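You operate a simulated robot arm through the tools that you are given. There is no shell and no other tool. Be economical: measure what you need, move in short steps, check, and stop when the job is done.

Carry out the task below with a simulated robot arm. There is one attempt and no reset: what you move stays moved.

## Task
Press the green button two times.

The check looks at the end state, three seconds after you hand in, the way a careful person would. Anything else that was tipped, shoved, dropped, spilled or broken makes it a failure.

## Robot
A 7-joint arm with a two-finger parallel gripper, fixed in place. Base frame: the origin is at the foot of the arm, x ahead of it, y to its left, z up. Readings come in cm, rad, newtons and seconds.
Its first joint turns from -1.152 to 1.152 rad. Payload 2.6 kg.
The TCP is the grasp point between the finger pads, 3 cm short of the fingertips. In the tool frame z runs along the fingers and y along their closing line. Largest opening 9.4 cm; finger width 2.8, thickness 1; the body of the gripper, 5 by 9.6 cm, starts 5.5 cm behind the TCP.
Orientation is that of the tool frame in the base frame, as a unit quaternion [x, y, z, w]. With the fingers straight down and closing along the base's y, the tool's x points along the base's -x, its y along +y and its z along -z.

## Interface
- The arm moves only by the tool send_rows. Its argument "steps" is a list of rows, each a list of 3 entries, a list of its own where there are three numbers: the shift along the tool's x, y, z in units of 25 mm (1.0 is 25 mm), then the turn, a rotation vector about the tool's x, y, z in units of 5 degrees (1.0 is 5 degrees), then the finger opening in cm, from 0 to 9.4. In form: [[[x, y, z], [wx, wy, wz], hand], ...]. A call has 1 to 12 rows; each row shifts and turns the commanded pose from where the row before left it, along the tool's axes as they then stand. A call with a number of a shift or a turn outside -1 to 1 is refused whole. Rows are played at 5 a second. More than 5 cm and 0.15 rad between two rows, or a gripper value outside its range, and nothing of the call is played. A pose out of reach is approached as far as the arm can. The call stops where the force on the tool passes 40 N (or 10 N more than at its start, if that is more) or the arm is blocked; 0.2 s more then pass. The fingers move at their own pace (about 7.2 cm/s each) and stop on an object; they squeeze with about 29 N. The grip force told is the motor's: it shows also when the fingers shut on nothing. Time passes only in rows, and 0.2 s behind the last, so rows that do not move let the fingers close. The reply holds the time, the measured pose of the TCP, the force on the tool along the base axes, the opening and the grip force, in the units named above and with some noise, and new pictures: "show" is both (left out), scene, wrist or none.
- Cameras (640 x 400 px; columns grow to the right, rows downward): "scene" is fixed at [3.67, 44.38, 57.88]; the picture's right is [-0.72, -0.69, 0.00], its down [-0.33, 0.34, -0.88] and it looks along [0.61, -0.64, -0.47] (base axes); focal length 348 px, centre (320, 200). "wrist" rides on the gripper at [7.6, 1.4, -10.2] in the tool frame; the picture's right is [-0.18, 0.98, 0.00], its down [-0.75, -0.14, -0.64] and it looks along [-0.63, -0.12, 0.77] (tool axes); focal length 243 px, centre (320, 200). There is no depth. A picture from a camera that has moved, and an enlarged one, comes with that camera's place and axes in the base frame and with its lens. The place of the scene camera against the robot may be out by one fixed shift of up to 1.8 cm in any direction.
- close_up(camera, box): a new picture of the part [left, top, right, bottom] of that camera's present view, enlarged. No time passes.
- hand_in(): hands the job in; it is judged then, once.

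Go step by step. Nothing tells you positions but the pictures and the camera data: compare them with the known pose of the tool, close in by small moves and look again before you grip or let go. The budget is 90 turns and 200 pictures, counting those below and the enlarged ones. Unless the task says otherwise, let go and move clear before handing in, and close with one line.

The tools are called after ">>>" by a JSON object that holds its "fn" and its "kwargs". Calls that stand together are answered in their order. send_rows: Moves the arm, as the interface text tells. Its arguments: {"type":"object","properties":{"steps":{"type":"array","items":{"type":"array"}},"show":{"type":"string","enum":["both","scene","wrist","none"]}},"required":["steps"]} The other tools are called the same way: close_up (camera, box) takes an enlarged picture of a part of a camera's view; hand_in () hands the job in.

At the start:

```text
t: 0.0
ee_pos: [35.85, 3.55, 38.27]
tcp_rot: [0.0, 1.0, 0.0, 0.0]
force: [0.2, 0.9, 0.8]
finger_gap: 9.41
grip_force: 0.1
```

scene: 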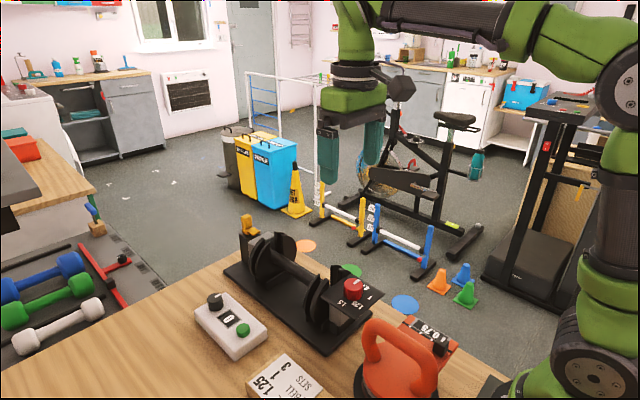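
wrist: 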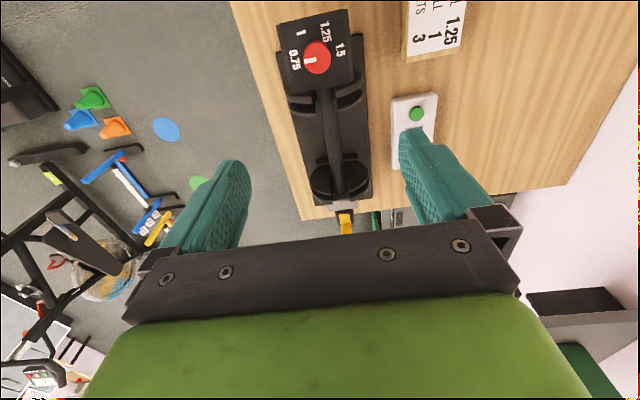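

The white box with a counter display, a black knob and a green button is near x≈46, y≈19. I'll enlarge both views first.

>>> {"fn": "close_up", "kwargs": {"camera": "scene", "box": [180, 270, 300, 370]}}

>>> {"fn": "close_up", "kwargs": {"camera": "wrist", "box": [360, 60, 480, 160]}}

```text
4.00 times, centred on (240, 320) of scene
camera zoom: at [3.67, 44.38, 57.88], right [-0.72, -0.69, 0.0], down [-0.33, 0.34, -0.88], along [0.61, -0.64, -0.47], focal length 1394 px, centre (640, -280)
```

zoom: 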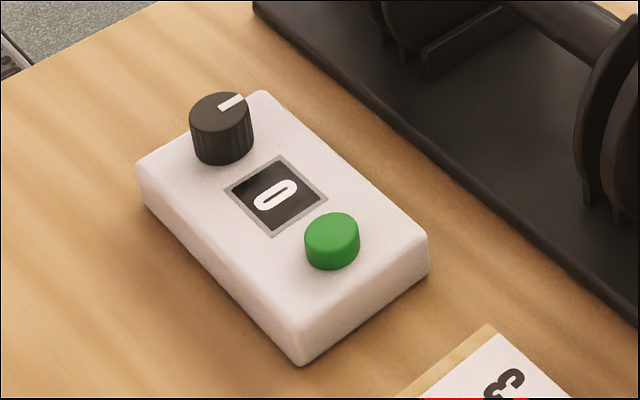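

```text
4.00 times, centred on (420, 110) of wrist
camera zoom: at [28.33, 4.98, 48.41], right [0.18, 0.98, 0.0], down [0.75, -0.14, 0.64], along [0.63, -0.12, -0.77], focal length 970 px, centre (-80, 560)
```

zoom: 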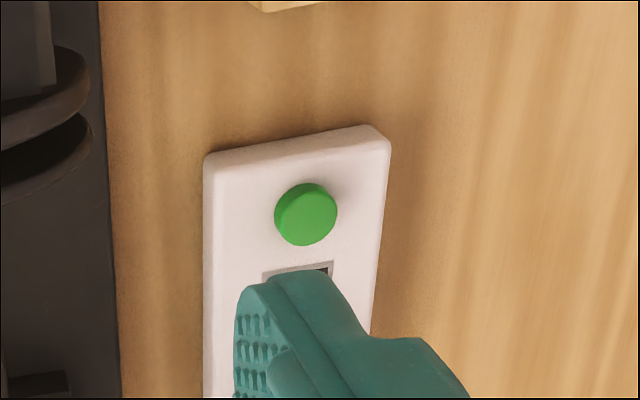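

The counter reads 0. I'll close the fingers and move above the button, staying well clear.

>>> {"fn": "send_rows", "kwargs": {"steps": [[[0, 0, 0], [0, 0, 0], 0], [[-0.55, 0.85, 0.4], [0, 0, 0], 0], [[-0.55, 0.85, 0.8], [0, 0, 0], 0], [[-0.55, 0.85, 0.8], [0, 0, 0], 0], [[-0.55, 0.85, 0.8], [0, 0, 0], 0], [[-0.55, 0.85, 0.8], [0, 0, 0], 0], [[-0.55, 0.85, 0.8], [0, 0, 0], 0], [[-0.55, 0.7, 0.8], [0, 0, 0], 0], [[0, 0, 0], [0, 0, 0], 0]]}}

```text
t: 2.0
ee_pos: [45.59, 18.14, 25.22]
tcp_rot: [0.0, 1.0, 0.0, 0.0]
force: [-0.7, -0.3, -0.5]
finger_gap: 0.02
grip_force: 28.9
camera wrist: at [38.08, 19.55, 35.39], right [0.18, 0.98, 0.0], down [0.75, -0.14, 0.64], along [0.63, -0.12, -0.77], focal length 243 px, centre (320, 200)
```

scene: 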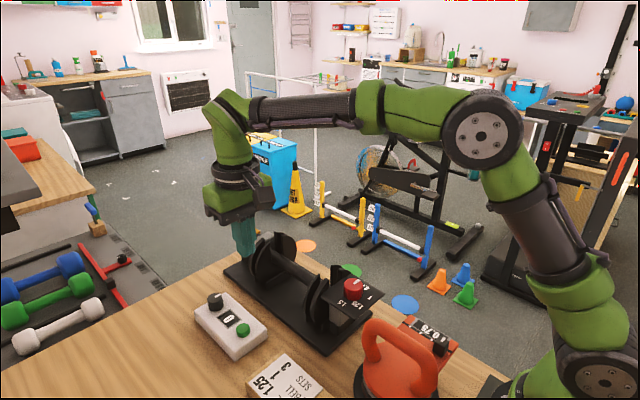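
wrist: 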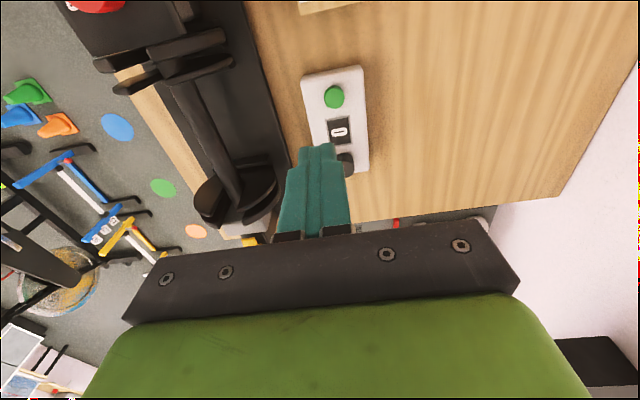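

Triangulation puts the button near x≈47, y≈19.3. I'll move partway down and re-measure.

>>> {"fn": "send_rows", "kwargs": {"steps": [[[-0.25, 0.22, 0.8], [0, 0, 0], 0], [[-0.25, 0.22, 0.8], [0, 0, 0], 0], [[0, 0, 0.8], [0, 0, 0], 0], [[0, 0, 0.8], [0, 0, 0], 0], [[0, 0, 0.6], [0, 0, 0], 0], [[0, 0, 0], [0, 0, 0], 0]]}}

>>> {"fn": "close_up", "kwargs": {"camera": "scene", "box": [170, 230, 310, 370]}}

>>> {"fn": "close_up", "kwargs": {"camera": "wrist", "box": [240, 30, 440, 230]}}

```text
t: 3.4
ee_pos: [46.89, 19.15, 15.6]
tcp_rot: [0.0, 1.0, 0.0, 0.0]
force: [0.2, -0.7, 0.0]
finger_gap: 0.02
grip_force: 29.2
camera wrist: at [39.28, 20.63, 25.76], right [0.18, 0.98, 0.0], down [0.75, -0.14, 0.64], along [0.63, -0.12, -0.77], focal length 243 px, centre (320, 200)
```

scene: 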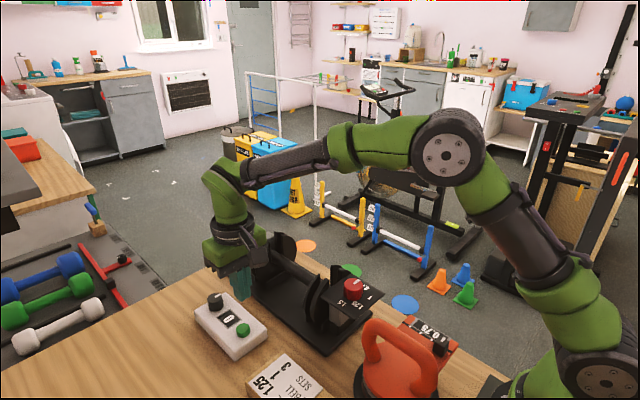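
wrist: 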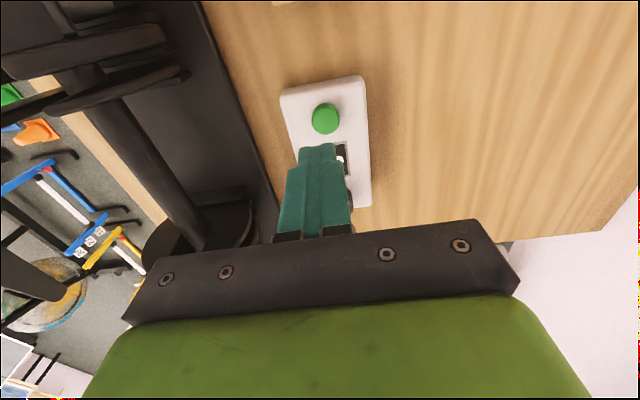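

```text
2.86 times, centred on (240, 300) of scene
camera zoom: at [3.67, 44.38, 57.88], right [-0.72, -0.69, 0.0], down [-0.33, 0.34, -0.88], along [0.61, -0.64, -0.47], focal length 996 px, centre (549, -86)
```

zoom: 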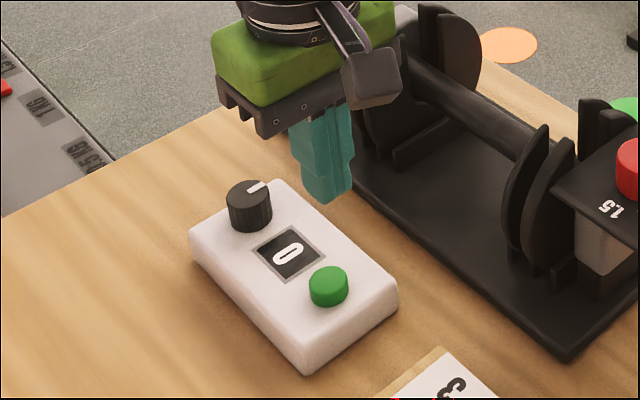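

```text
2.00 times, centred on (340, 130) of wrist
camera zoom: at [39.28, 20.63, 25.76], right [0.18, 0.98, 0.0], down [0.75, -0.14, 0.64], along [0.63, -0.12, -0.77], focal length 485 px, centre (280, 340)
```

zoom: 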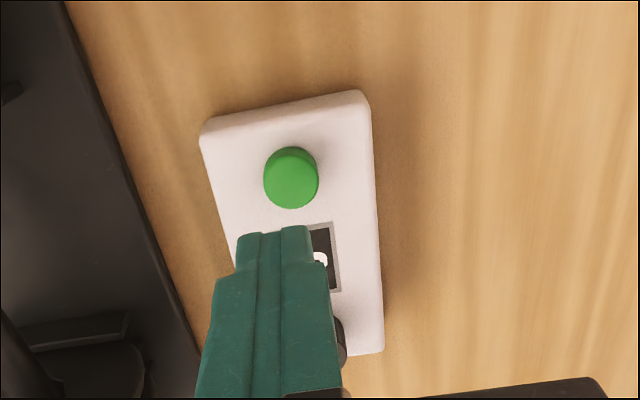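

The views agree on roughly x≈47.1, y≈19.6, with the top near z≈6–7. I'll align and descend to a fingertip height of about 9.

>>> {"fn": "send_rows", "kwargs": {"steps": [[[-0.08, 0.18, 0.4], [0, 0, 0], 0], [[0, 0, 0.5], [0, 0, 0], 0], [[0, 0, 0.5], [0, 0, 0], 0], [[0, 0, 0], [0, 0, 0], 0]], "show": "none"}}

>>> {"fn": "close_up", "kwargs": {"camera": "scene", "box": [180, 240, 320, 370]}}

>>> {"fn": "close_up", "kwargs": {"camera": "wrist", "box": [240, 60, 400, 220]}}

```text
t: 4.4
ee_pos: [46.93, 19.5, 12.05]
tcp_rot: [-0.001, 1.0, 0.0, 0.0]
force: [-0.2, -0.1, 0.5]
finger_gap: 0.02
grip_force: 29.1
```

```text
3.08 times, centred on (250, 305) of scene
camera zoom: at [3.67, 44.38, 57.88], right [-0.72, -0.69, 0.0], down [-0.33, 0.34, -0.88], along [0.61, -0.64, -0.47], focal length 1072 px, centre (535, -123)
```

zoom: 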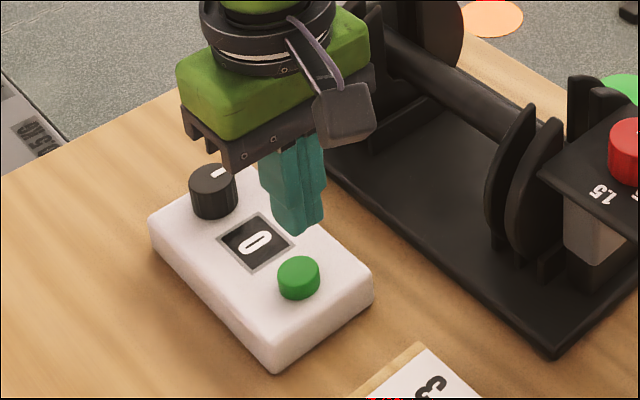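

```text
2.50 times, centred on (320, 140) of wrist
camera zoom: at [39.34, 20.98, 22.27], right [0.18, 0.98, 0.0], down [0.75, -0.14, 0.64], along [0.63, -0.12, -0.77], focal length 606 px, centre (320, 350)
```

zoom: 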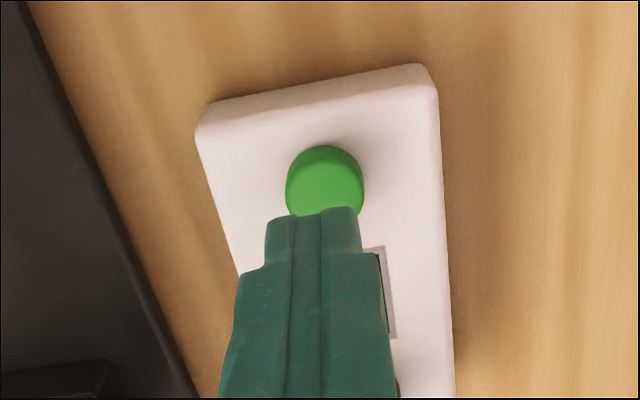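

The lateral alignment looks right, but the button's height is still uncertain. I'll go down a little more and look again.

>>> {"fn": "send_rows", "kwargs": {"steps": [[[0, 0.06, 0.3], [0, 0, 0], 0], [[0, 0, 0.2], [0, 0, 0], 0], [[0, 0, 0], [0, 0, 0], 0]], "show": "none"}}

>>> {"fn": "close_up", "kwargs": {"camera": "scene", "box": [200, 270, 280, 350]}}

>>> {"fn": "close_up", "kwargs": {"camera": "wrist", "box": [260, 70, 380, 190]}}

```text
t: 5.2
ee_pos: [47.13, 19.7, 10.73]
tcp_rot: [0.0, 1.0, 0.0, 0.0]
force: [0.2, 1.5, 0.5]
finger_gap: 0.0
grip_force: 28.7
```

```text
5.00 times, centred on (240, 310) of scene
camera zoom: at [3.67, 44.38, 57.88], right [-0.72, -0.69, 0.0], down [-0.33, 0.34, -0.88], along [0.61, -0.64, -0.47], focal length 1742 px, centre (720, -350)
```

zoom: 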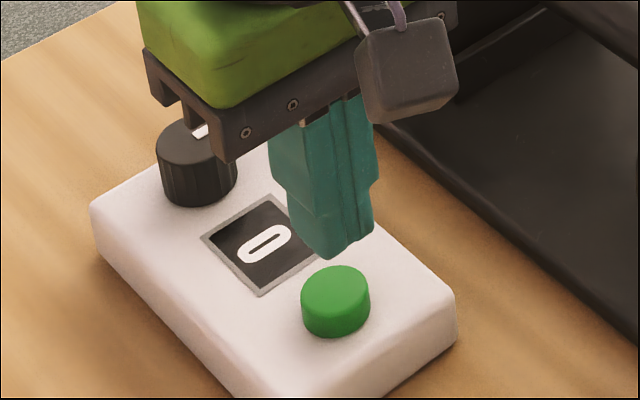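

```text
3.33 times, centred on (320, 130) of wrist
camera zoom: at [39.45, 21.13, 21.05], right [0.18, 0.98, 0.0], down [0.75, -0.14, 0.64], along [0.63, -0.12, -0.77], focal length 809 px, centre (320, 433)
```

zoom: 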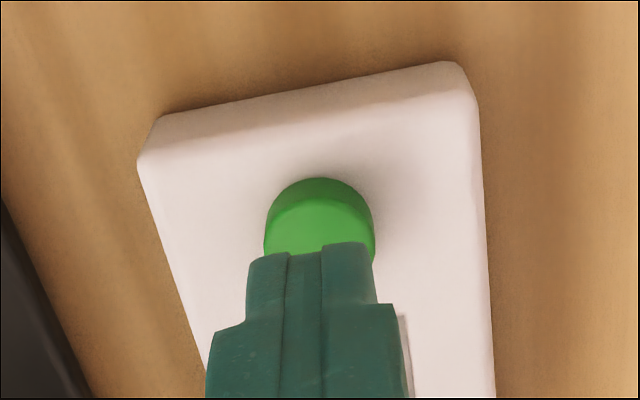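

Calibrated against the fingertip, both views put the button directly below, with its top near z≈5.5. I'll descend gently and check.

>>> {"fn": "send_rows", "kwargs": {"steps": [[[0, 0, 0.2], [0, 0, 0], 0], [[0, 0, 0.2], [0, 0, 0], 0], [[0, 0, 0.2], [0, 0, 0], 0], [[0, 0, 0], [0, 0, 0], 0]], "show": "none"}}

>>> {"fn": "close_up", "kwargs": {"camera": "scene", "box": [200, 270, 280, 350]}}

>>> {"fn": "close_up", "kwargs": {"camera": "wrist", "box": [260, 70, 380, 190]}}

```text
t: 6.2
ee_pos: [47.06, 19.69, 9.52]
tcp_rot: [0.0, 1.0, 0.0, 0.0]
force: [-0.5, -0.2, 0.0]
finger_gap: 0.0
grip_force: 28.8
```

```text
5.00 times, centred on (240, 310) of scene
camera zoom: at [3.67, 44.38, 57.88], right [-0.72, -0.69, 0.0], down [-0.33, 0.34, -0.88], along [0.61, -0.64, -0.47], focal length 1742 px, centre (720, -350)
```

zoom: 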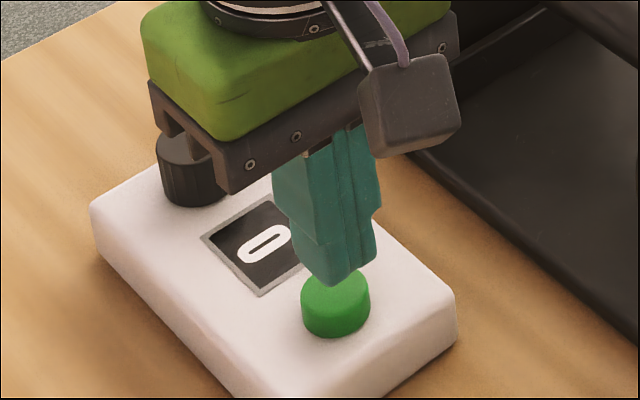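

```text
3.33 times, centred on (320, 130) of wrist
camera zoom: at [39.46, 21.16, 19.67], right [0.18, 0.98, 0.0], down [0.75, -0.14, 0.64], along [0.63, -0.12, -0.77], focal length 809 px, centre (320, 433)
```

zoom: 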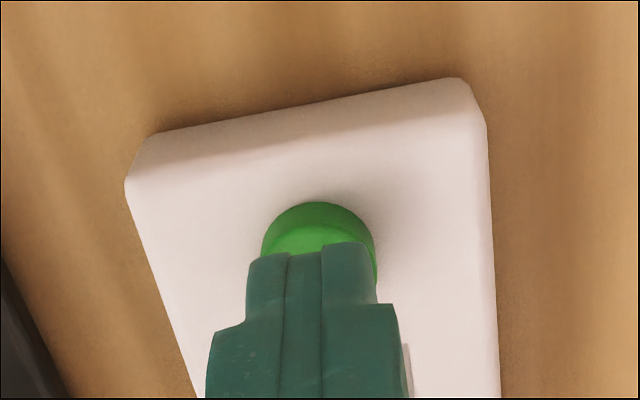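

The tip is just above the button with no contact yet. I'll continue in fine steps until it presses.

>>> {"fn": "send_rows", "kwargs": {"steps": [[[0, 0.04, 0.1], [0, 0, 0], 0], [[0, 0, 0.1], [0, 0, 0], 0], [[0, 0, 0.1], [0, 0, 0], 0], [[0, 0, 0], [0, 0, 0], 0]], "show": "none"}}

>>> {"fn": "close_up", "kwargs": {"camera": "scene", "box": [200, 270, 280, 350]}}

```text
t: 7.2
ee_pos: [46.96, 19.84, 8.74]
tcp_rot: [0.0, 1.0, 0.0, 0.0]
force: [-0.2, -0.1, -0.1]
finger_gap: 0.0
grip_force: 29.1
```

```text
5.00 times, centred on (240, 310) of scene
camera zoom: at [3.67, 44.38, 57.88], right [-0.72, -0.69, 0.0], down [-0.33, 0.34, -0.88], along [0.61, -0.64, -0.47], focal length 1742 px, centre (720, -350)
```

zoom: 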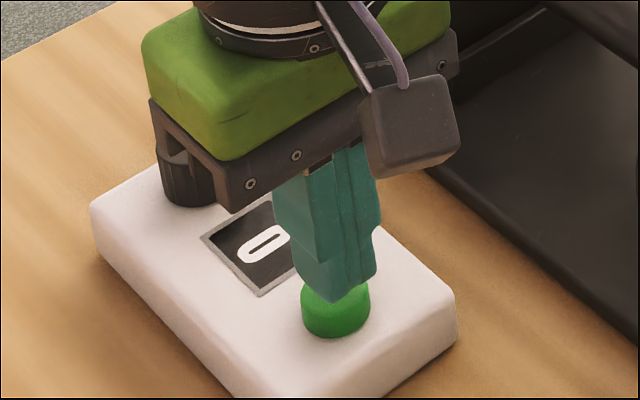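

Still no contact. I'll continue down slowly.

>>> {"fn": "send_rows", "kwargs": {"steps": [[[0, 0, 0.1], [0, 0, 0], 0], [[0, 0, 0.1], [0, 0, 0], 0], [[0, 0, 0], [0, 0, 0], 0]], "show": "none"}}

>>> {"fn": "close_up", "kwargs": {"camera": "scene", "box": [200, 270, 280, 350]}}

>>> {"fn": "close_up", "kwargs": {"camera": "wrist", "box": [260, 70, 380, 190]}}

```text
t: 8.0
ee_pos: [47.02, 19.8, 8.22]
tcp_rot: [0.0, 1.0, 0.0, 0.001]
force: [-0.6, -0.3, -0.5]
finger_gap: 0.0
grip_force: 29.2
```

```text
5.00 times, centred on (240, 310) of scene
camera zoom: at [3.67, 44.38, 57.88], right [-0.72, -0.69, 0.0], down [-0.33, 0.34, -0.88], along [0.61, -0.64, -0.47], focal length 1742 px, centre (720, -350)
```

zoom: 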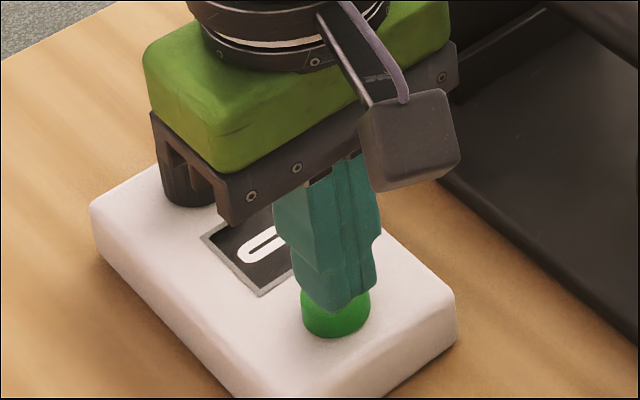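

```text
3.33 times, centred on (320, 130) of wrist
camera zoom: at [39.45, 21.3, 18.39], right [0.18, 0.98, 0.0], down [0.75, -0.14, 0.64], along [0.63, -0.12, -0.77], focal length 809 px, centre (320, 433)
```

zoom: 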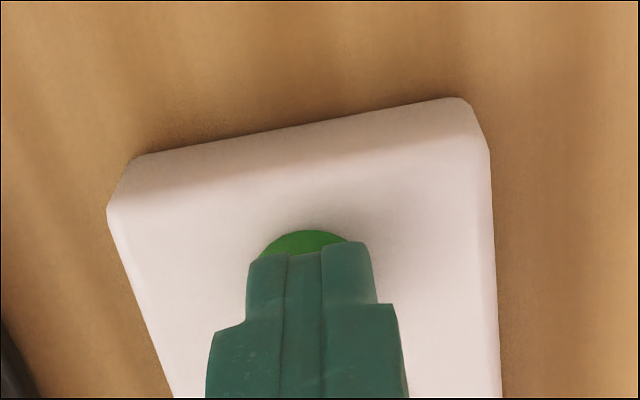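

Alignment still holds and there is no force yet. I'll keep lowering.

>>> {"fn": "send_rows", "kwargs": {"steps": [[[0, 0, 0.1], [0, 0, 0], 0], [[0, 0, 0.1], [0, 0, 0], 0], [[0, 0, 0], [0, 0, 0], 0]], "show": "none"}}

>>> {"fn": "close_up", "kwargs": {"camera": "scene", "box": [200, 270, 280, 350]}}

>>> {"fn": "close_up", "kwargs": {"camera": "wrist", "box": [260, 70, 380, 190]}}

```text
t: 8.8
ee_pos: [47.16, 19.75, 7.75]
tcp_rot: [0.0, 1.0, 0.0, 0.0]
force: [-0.8, 0.9, 0.0]
finger_gap: 0.0
grip_force: 29.2
```

```text
5.00 times, centred on (240, 310) of scene
camera zoom: at [3.67, 44.38, 57.88], right [-0.72, -0.69, 0.0], down [-0.33, 0.34, -0.88], along [0.61, -0.64, -0.47], focal length 1742 px, centre (720, -350)
```

zoom: 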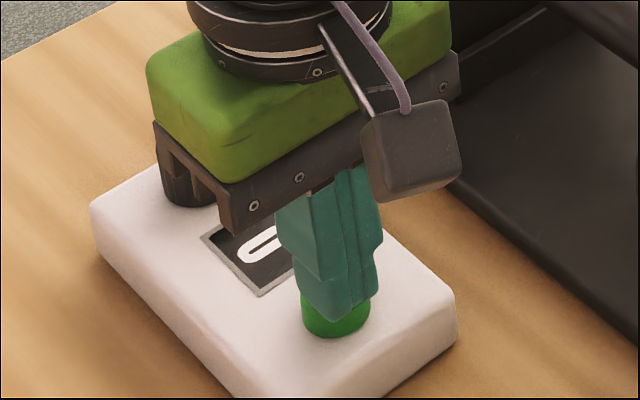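

```text
3.33 times, centred on (320, 130) of wrist
camera zoom: at [39.48, 21.26, 17.91], right [0.18, 0.98, 0.0], down [0.75, -0.14, 0.64], along [0.63, -0.12, -0.77], focal length 809 px, centre (320, 433)
```

zoom: 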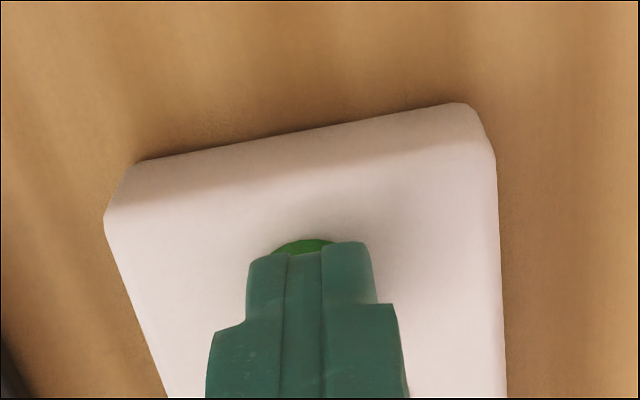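

Still free of contact. I'll continue.

>>> {"fn": "send_rows", "kwargs": {"steps": [[[0, 0, 0.1], [0, 0, 0], 0], [[0, 0, 0.1], [0, 0, 0], 0], [[0, 0, 0], [0, 0, 0], 0]], "show": "none"}}

>>> {"fn": "close_up", "kwargs": {"camera": "scene", "box": [200, 270, 280, 350]}}

>>> {"fn": "close_up", "kwargs": {"camera": "wrist", "box": [260, 70, 380, 190]}}

```text
t: 9.6
ee_pos: [47.12, 19.79, 7.27]
tcp_rot: [0.0, 1.0, 0.0, 0.0]
force: [0.7, 0.5, 0.8]
finger_gap: 0.0
grip_force: 29.1
```

```text
5.00 times, centred on (240, 310) of scene
camera zoom: at [3.67, 44.38, 57.88], right [-0.72, -0.69, 0.0], down [-0.33, 0.34, -0.88], along [0.61, -0.64, -0.47], focal length 1742 px, centre (720, -350)
```

zoom: 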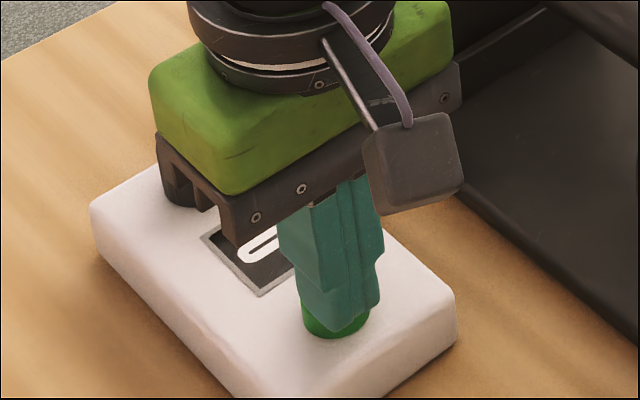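

```text
3.33 times, centred on (320, 130) of wrist
camera zoom: at [39.43, 21.28, 17.43], right [0.18, 0.98, 0.0], down [0.75, -0.14, 0.64], along [0.63, -0.12, -0.77], focal length 809 px, centre (320, 433)
```

zoom: 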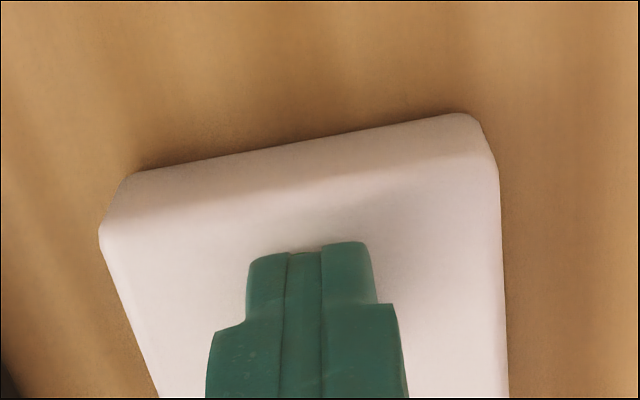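

The tip reads z≈4.3 with no contact. Re-fitting all the wrist rays puts the button at (48.05, 19.5) with its top near z≈3, so the surface is lower than stated. I'll raise slightly, shift over and look.

>>> {"fn": "send_rows", "kwargs": {"steps": [[[0, 0, -0.3], [0, 0, 0], 0], [[-0.36, -0.1, 0], [0, 0, 0], 0], [[0, 0, 0], [0, 0, 0], 0]], "show": "none"}}

>>> {"fn": "close_up", "kwargs": {"camera": "scene", "box": [200, 270, 280, 350]}}

>>> {"fn": "close_up", "kwargs": {"camera": "wrist", "box": [260, 70, 380, 190]}}

```text
t: 10.4
ee_pos: [47.86, 19.58, 8.01]
tcp_rot: [0.0, 1.0, 0.0, 0.001]
force: [1.1, -0.5, -0.4]
finger_gap: 0.0
grip_force: 28.9
```

```text
5.00 times, centred on (240, 310) of scene
camera zoom: at [3.67, 44.38, 57.88], right [-0.72, -0.69, 0.0], down [-0.33, 0.34, -0.88], along [0.61, -0.64, -0.47], focal length 1742 px, centre (720, -350)
```

zoom: 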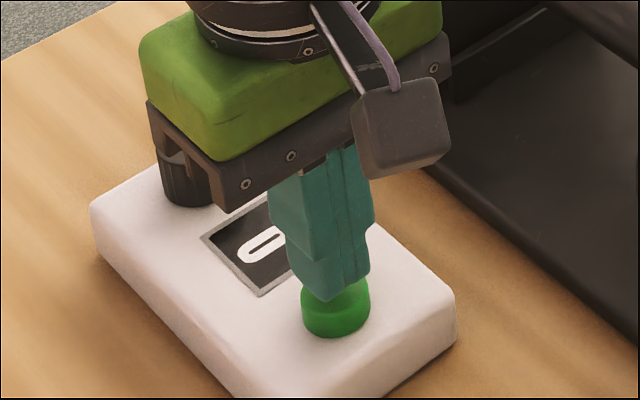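

```text
3.33 times, centred on (320, 130) of wrist
camera zoom: at [40.32, 21.01, 18.12], right [0.18, 0.98, 0.0], down [0.75, -0.14, 0.64], along [0.63, -0.12, -0.77], focal length 809 px, centre (320, 433)
```

zoom: 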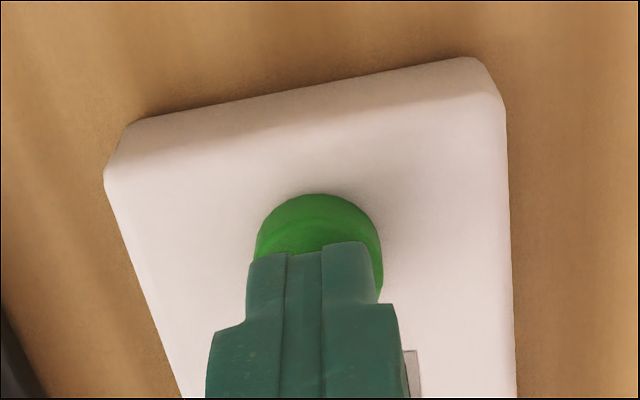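

Now I'll descend straight, in fine steps.

>>> {"fn": "send_rows", "kwargs": {"steps": [[[-0.03, 0, 0.15], [0, 0, 0], 0], [[0, 0, 0.15], [0, 0, 0], 0], [[0, 0, 0.1], [0, 0, 0], 0], [[0, 0, 0], [0, 0, 0], 0]], "show": "none"}}

>>> {"fn": "close_up", "kwargs": {"camera": "scene", "box": [200, 270, 280, 350]}}

>>> {"fn": "close_up", "kwargs": {"camera": "wrist", "box": [260, 70, 380, 190]}}

```text
t: 11.4
ee_pos: [47.98, 19.49, 7.03]
tcp_rot: [0.0, 1.0, 0.0, 0.001]
force: [1.3, 0.9, 1.5]
finger_gap: 0.0
grip_force: 29.2
```

```text
5.00 times, centred on (240, 310) of scene
camera zoom: at [3.67, 44.38, 57.88], right [-0.72, -0.69, 0.0], down [-0.33, 0.34, -0.88], along [0.61, -0.64, -0.47], focal length 1742 px, centre (720, -350)
```

zoom: 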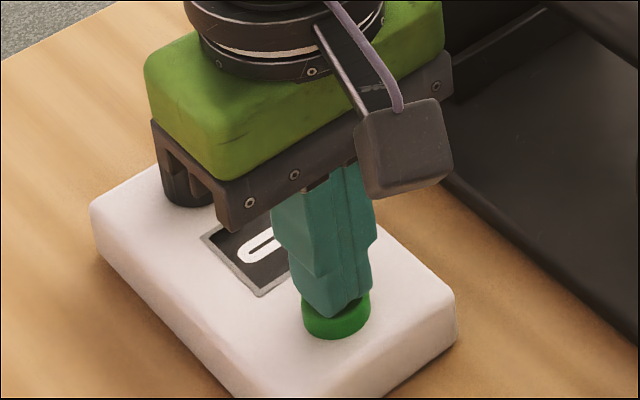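

```text
3.33 times, centred on (320, 130) of wrist
camera zoom: at [40.37, 20.95, 17.19], right [0.18, 0.98, 0.0], down [0.75, -0.14, 0.64], along [0.63, -0.12, -0.77], focal length 809 px, centre (320, 433)
```

zoom: 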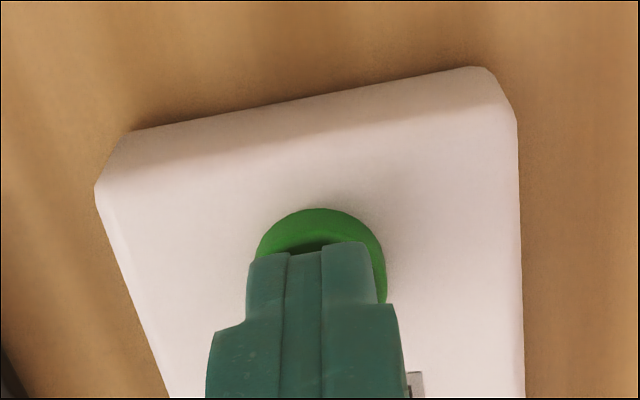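

The contact shadow shows the tip right at the button top. I'll press on a few millimetres.

>>> {"fn": "send_rows", "kwargs": {"steps": [[[0, 0.05, 0.08], [0, 0, 0], 0], [[0, 0, 0.08], [0, 0, 0], 0], [[0, 0, 0], [0, 0, 0], 0]], "show": "none"}}

>>> {"fn": "close_up", "kwargs": {"camera": "scene", "box": [200, 270, 280, 350]}}

>>> {"fn": "close_up", "kwargs": {"camera": "wrist", "box": [260, 70, 380, 190]}}

```text
t: 12.2
ee_pos: [48.0, 19.62, 6.72]
tcp_rot: [0.0, 1.0, 0.0, 0.0]
force: [-1.7, -2.8, 6.5]
finger_gap: 0.02
grip_force: 29.3
```

```text
5.00 times, centred on (240, 310) of scene
camera zoom: at [3.66, 44.38, 57.88], right [-0.72, -0.69, 0.0], down [-0.33, 0.34, -0.88], along [0.61, -0.64, -0.47], focal length 1742 px, centre (720, -350)
```

zoom: 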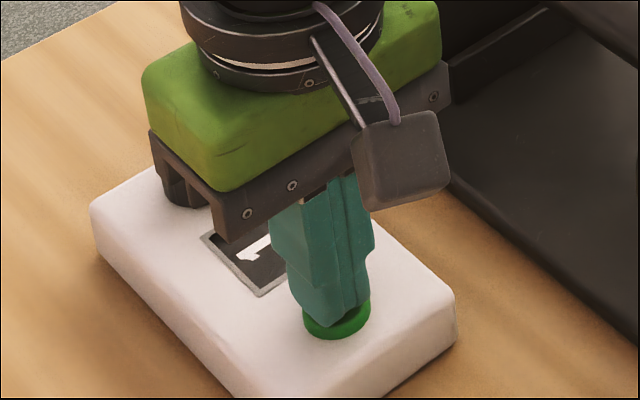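

```text
3.33 times, centred on (320, 130) of wrist
camera zoom: at [40.39, 21.09, 16.78], right [0.18, 0.98, 0.0], down [0.75, -0.14, 0.64], along [0.63, -0.12, -0.77], focal length 809 px, centre (320, 433)
```

zoom: 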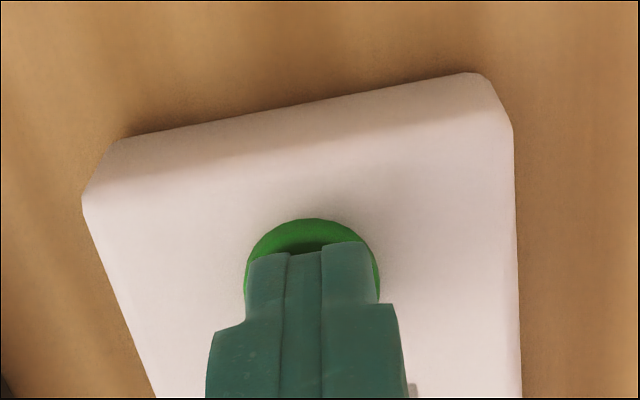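

The button went down and the counter reads 1. I'll lift off fully and check that it stays at 1.

>>> {"fn": "send_rows", "kwargs": {"steps": [[[0, 0, -0.3], [0, 0, 0], 0], [[0, 0, -0.3], [0, 0, 0], 0], [[0, 0, 0], [0, 0, 0], 0], [[0, 0, 0], [0, 0, 0], 0]], "show": "none"}}

>>> {"fn": "close_up", "kwargs": {"camera": "scene", "box": [200, 270, 280, 350]}}

```text
t: 13.2
ee_pos: [47.89, 19.61, 8.19]
tcp_rot: [0.0, 1.0, -0.001, 0.0]
force: [1.1, 0.9, -0.3]
finger_gap: 0.0
grip_force: 29.7
```

```text
5.00 times, centred on (240, 310) of scene
camera zoom: at [3.67, 44.38, 57.88], right [-0.72, -0.69, 0.0], down [-0.33, 0.34, -0.88], along [0.61, -0.64, -0.47], focal length 1742 px, centre (720, -350)
```

zoom: 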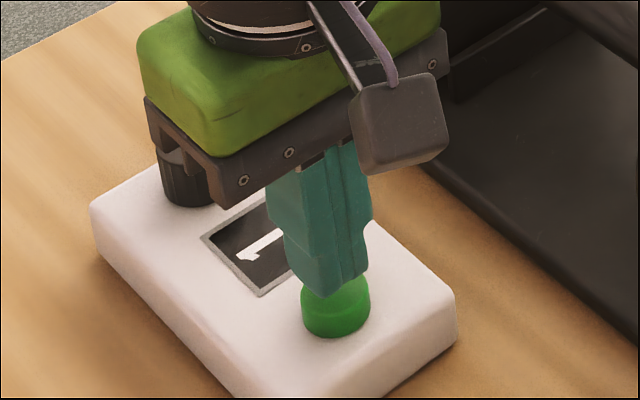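

The button is back up and the counter shows 1. I'll press a second time to the same depth.

>>> {"fn": "send_rows", "kwargs": {"steps": [[[-0.03, 0, 0.2], [0, 0, 0], 0], [[0, 0, 0.2], [0, 0, 0], 0], [[0, 0, 0.1], [0, 0, 0], 0], [[0, 0, 0.1], [0, 0, 0], 0], [[0, 0, 0], [0, 0, 0], 0]], "show": "none"}}

>>> {"fn": "close_up", "kwargs": {"camera": "scene", "box": [200, 270, 280, 350]}}

```text
t: 14.4
ee_pos: [48.19, 19.78, 6.75]
tcp_rot: [0.0, 1.0, 0.0, 0.0]
force: [-1.0, -1.6, 4.4]
finger_gap: 0.0
grip_force: 29.0
```

```text
5.00 times, centred on (240, 310) of scene
camera zoom: at [3.66, 44.38, 57.88], right [-0.72, -0.69, 0.0], down [-0.33, 0.34, -0.88], along [0.61, -0.64, -0.47], focal length 1742 px, centre (720, -350)
```

zoom: 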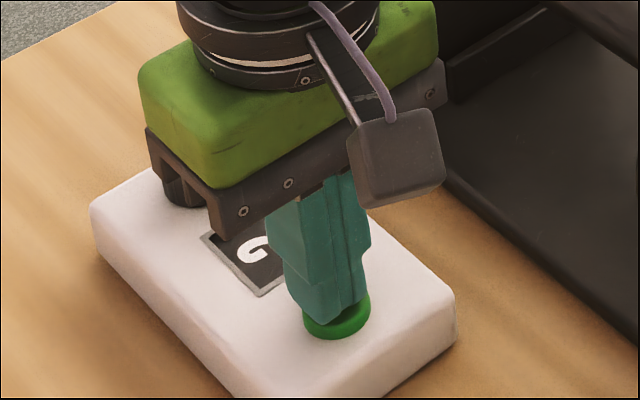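

The digit has changed, apparently to 2. I'll lift straight up, well clear, and confirm.

>>> {"fn": "send_rows", "kwargs": {"steps": [[[0, 0, -0.4], [0, 0, 0], 0], [[0, 0, -0.8], [0, 0, 0], 0], [[0, 0, -0.8], [0, 0, 0], 0], [[0, 0, -0.8], [0, 0, 0], 0], [[0, 0, -0.8], [0, 0, 0], 0], [[0, 0, -0.8], [0, 0, 0], 0], [[0, 0, -0.8], [0, 0, 0], 0], [[0, 0, 0], [0, 0, 0], 0]]}}

>>> {"fn": "close_up", "kwargs": {"camera": "scene", "box": [200, 270, 280, 350]}}

```text
t: 16.2
ee_pos: [48.14, 19.74, 19.42]
tcp_rot: [-0.001, 1.0, 0.0, 0.0]
force: [0.6, 0.5, -0.1]
finger_gap: 0.01
grip_force: 28.7
camera wrist: at [40.57, 21.17, 29.7], right [0.18, 0.98, 0.0], down [0.75, -0.14, 0.64], along [0.63, -0.12, -0.77], focal length 243 px, centre (320, 200)
```

scene: 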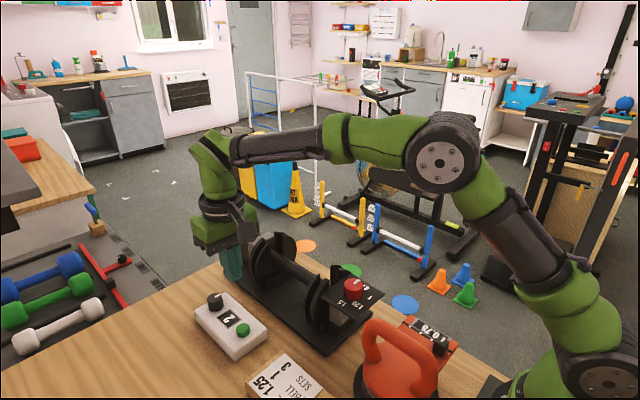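
wrist: 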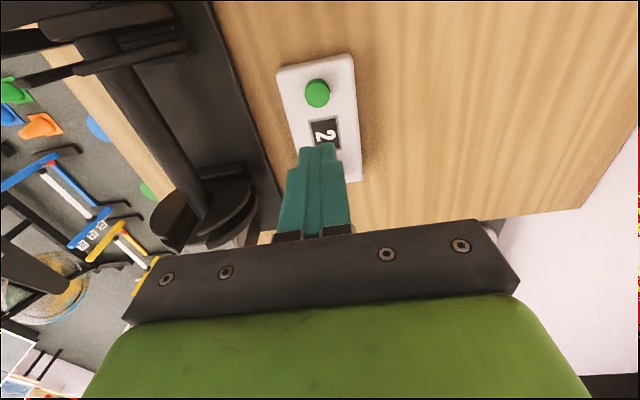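

```text
5.00 times, centred on (240, 310) of scene
camera zoom: at [3.67, 44.38, 57.88], right [-0.72, -0.69, 0.0], down [-0.33, 0.34, -0.88], along [0.61, -0.64, -0.47], focal length 1742 px, centre (720, -350)
```

zoom: 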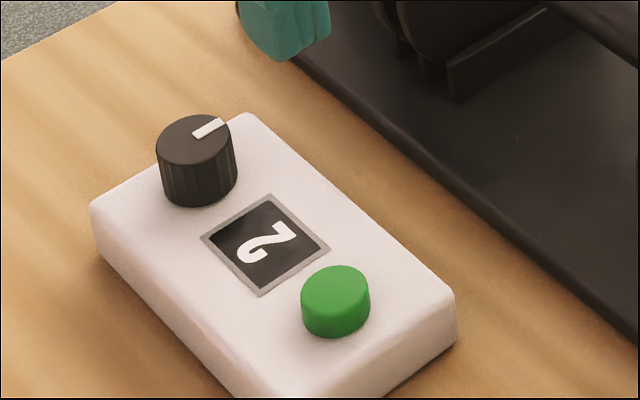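

The counter reads 2, the button is released, nothing else has moved and the arm is clear. I'm handing in.

>>> {"fn": "hand_in", "kwargs": {}}

```text
The job is handed in.
```

I pressed the green button twice: the counter went from 0 to 2, nothing else moved, and the arm is clear of the box.
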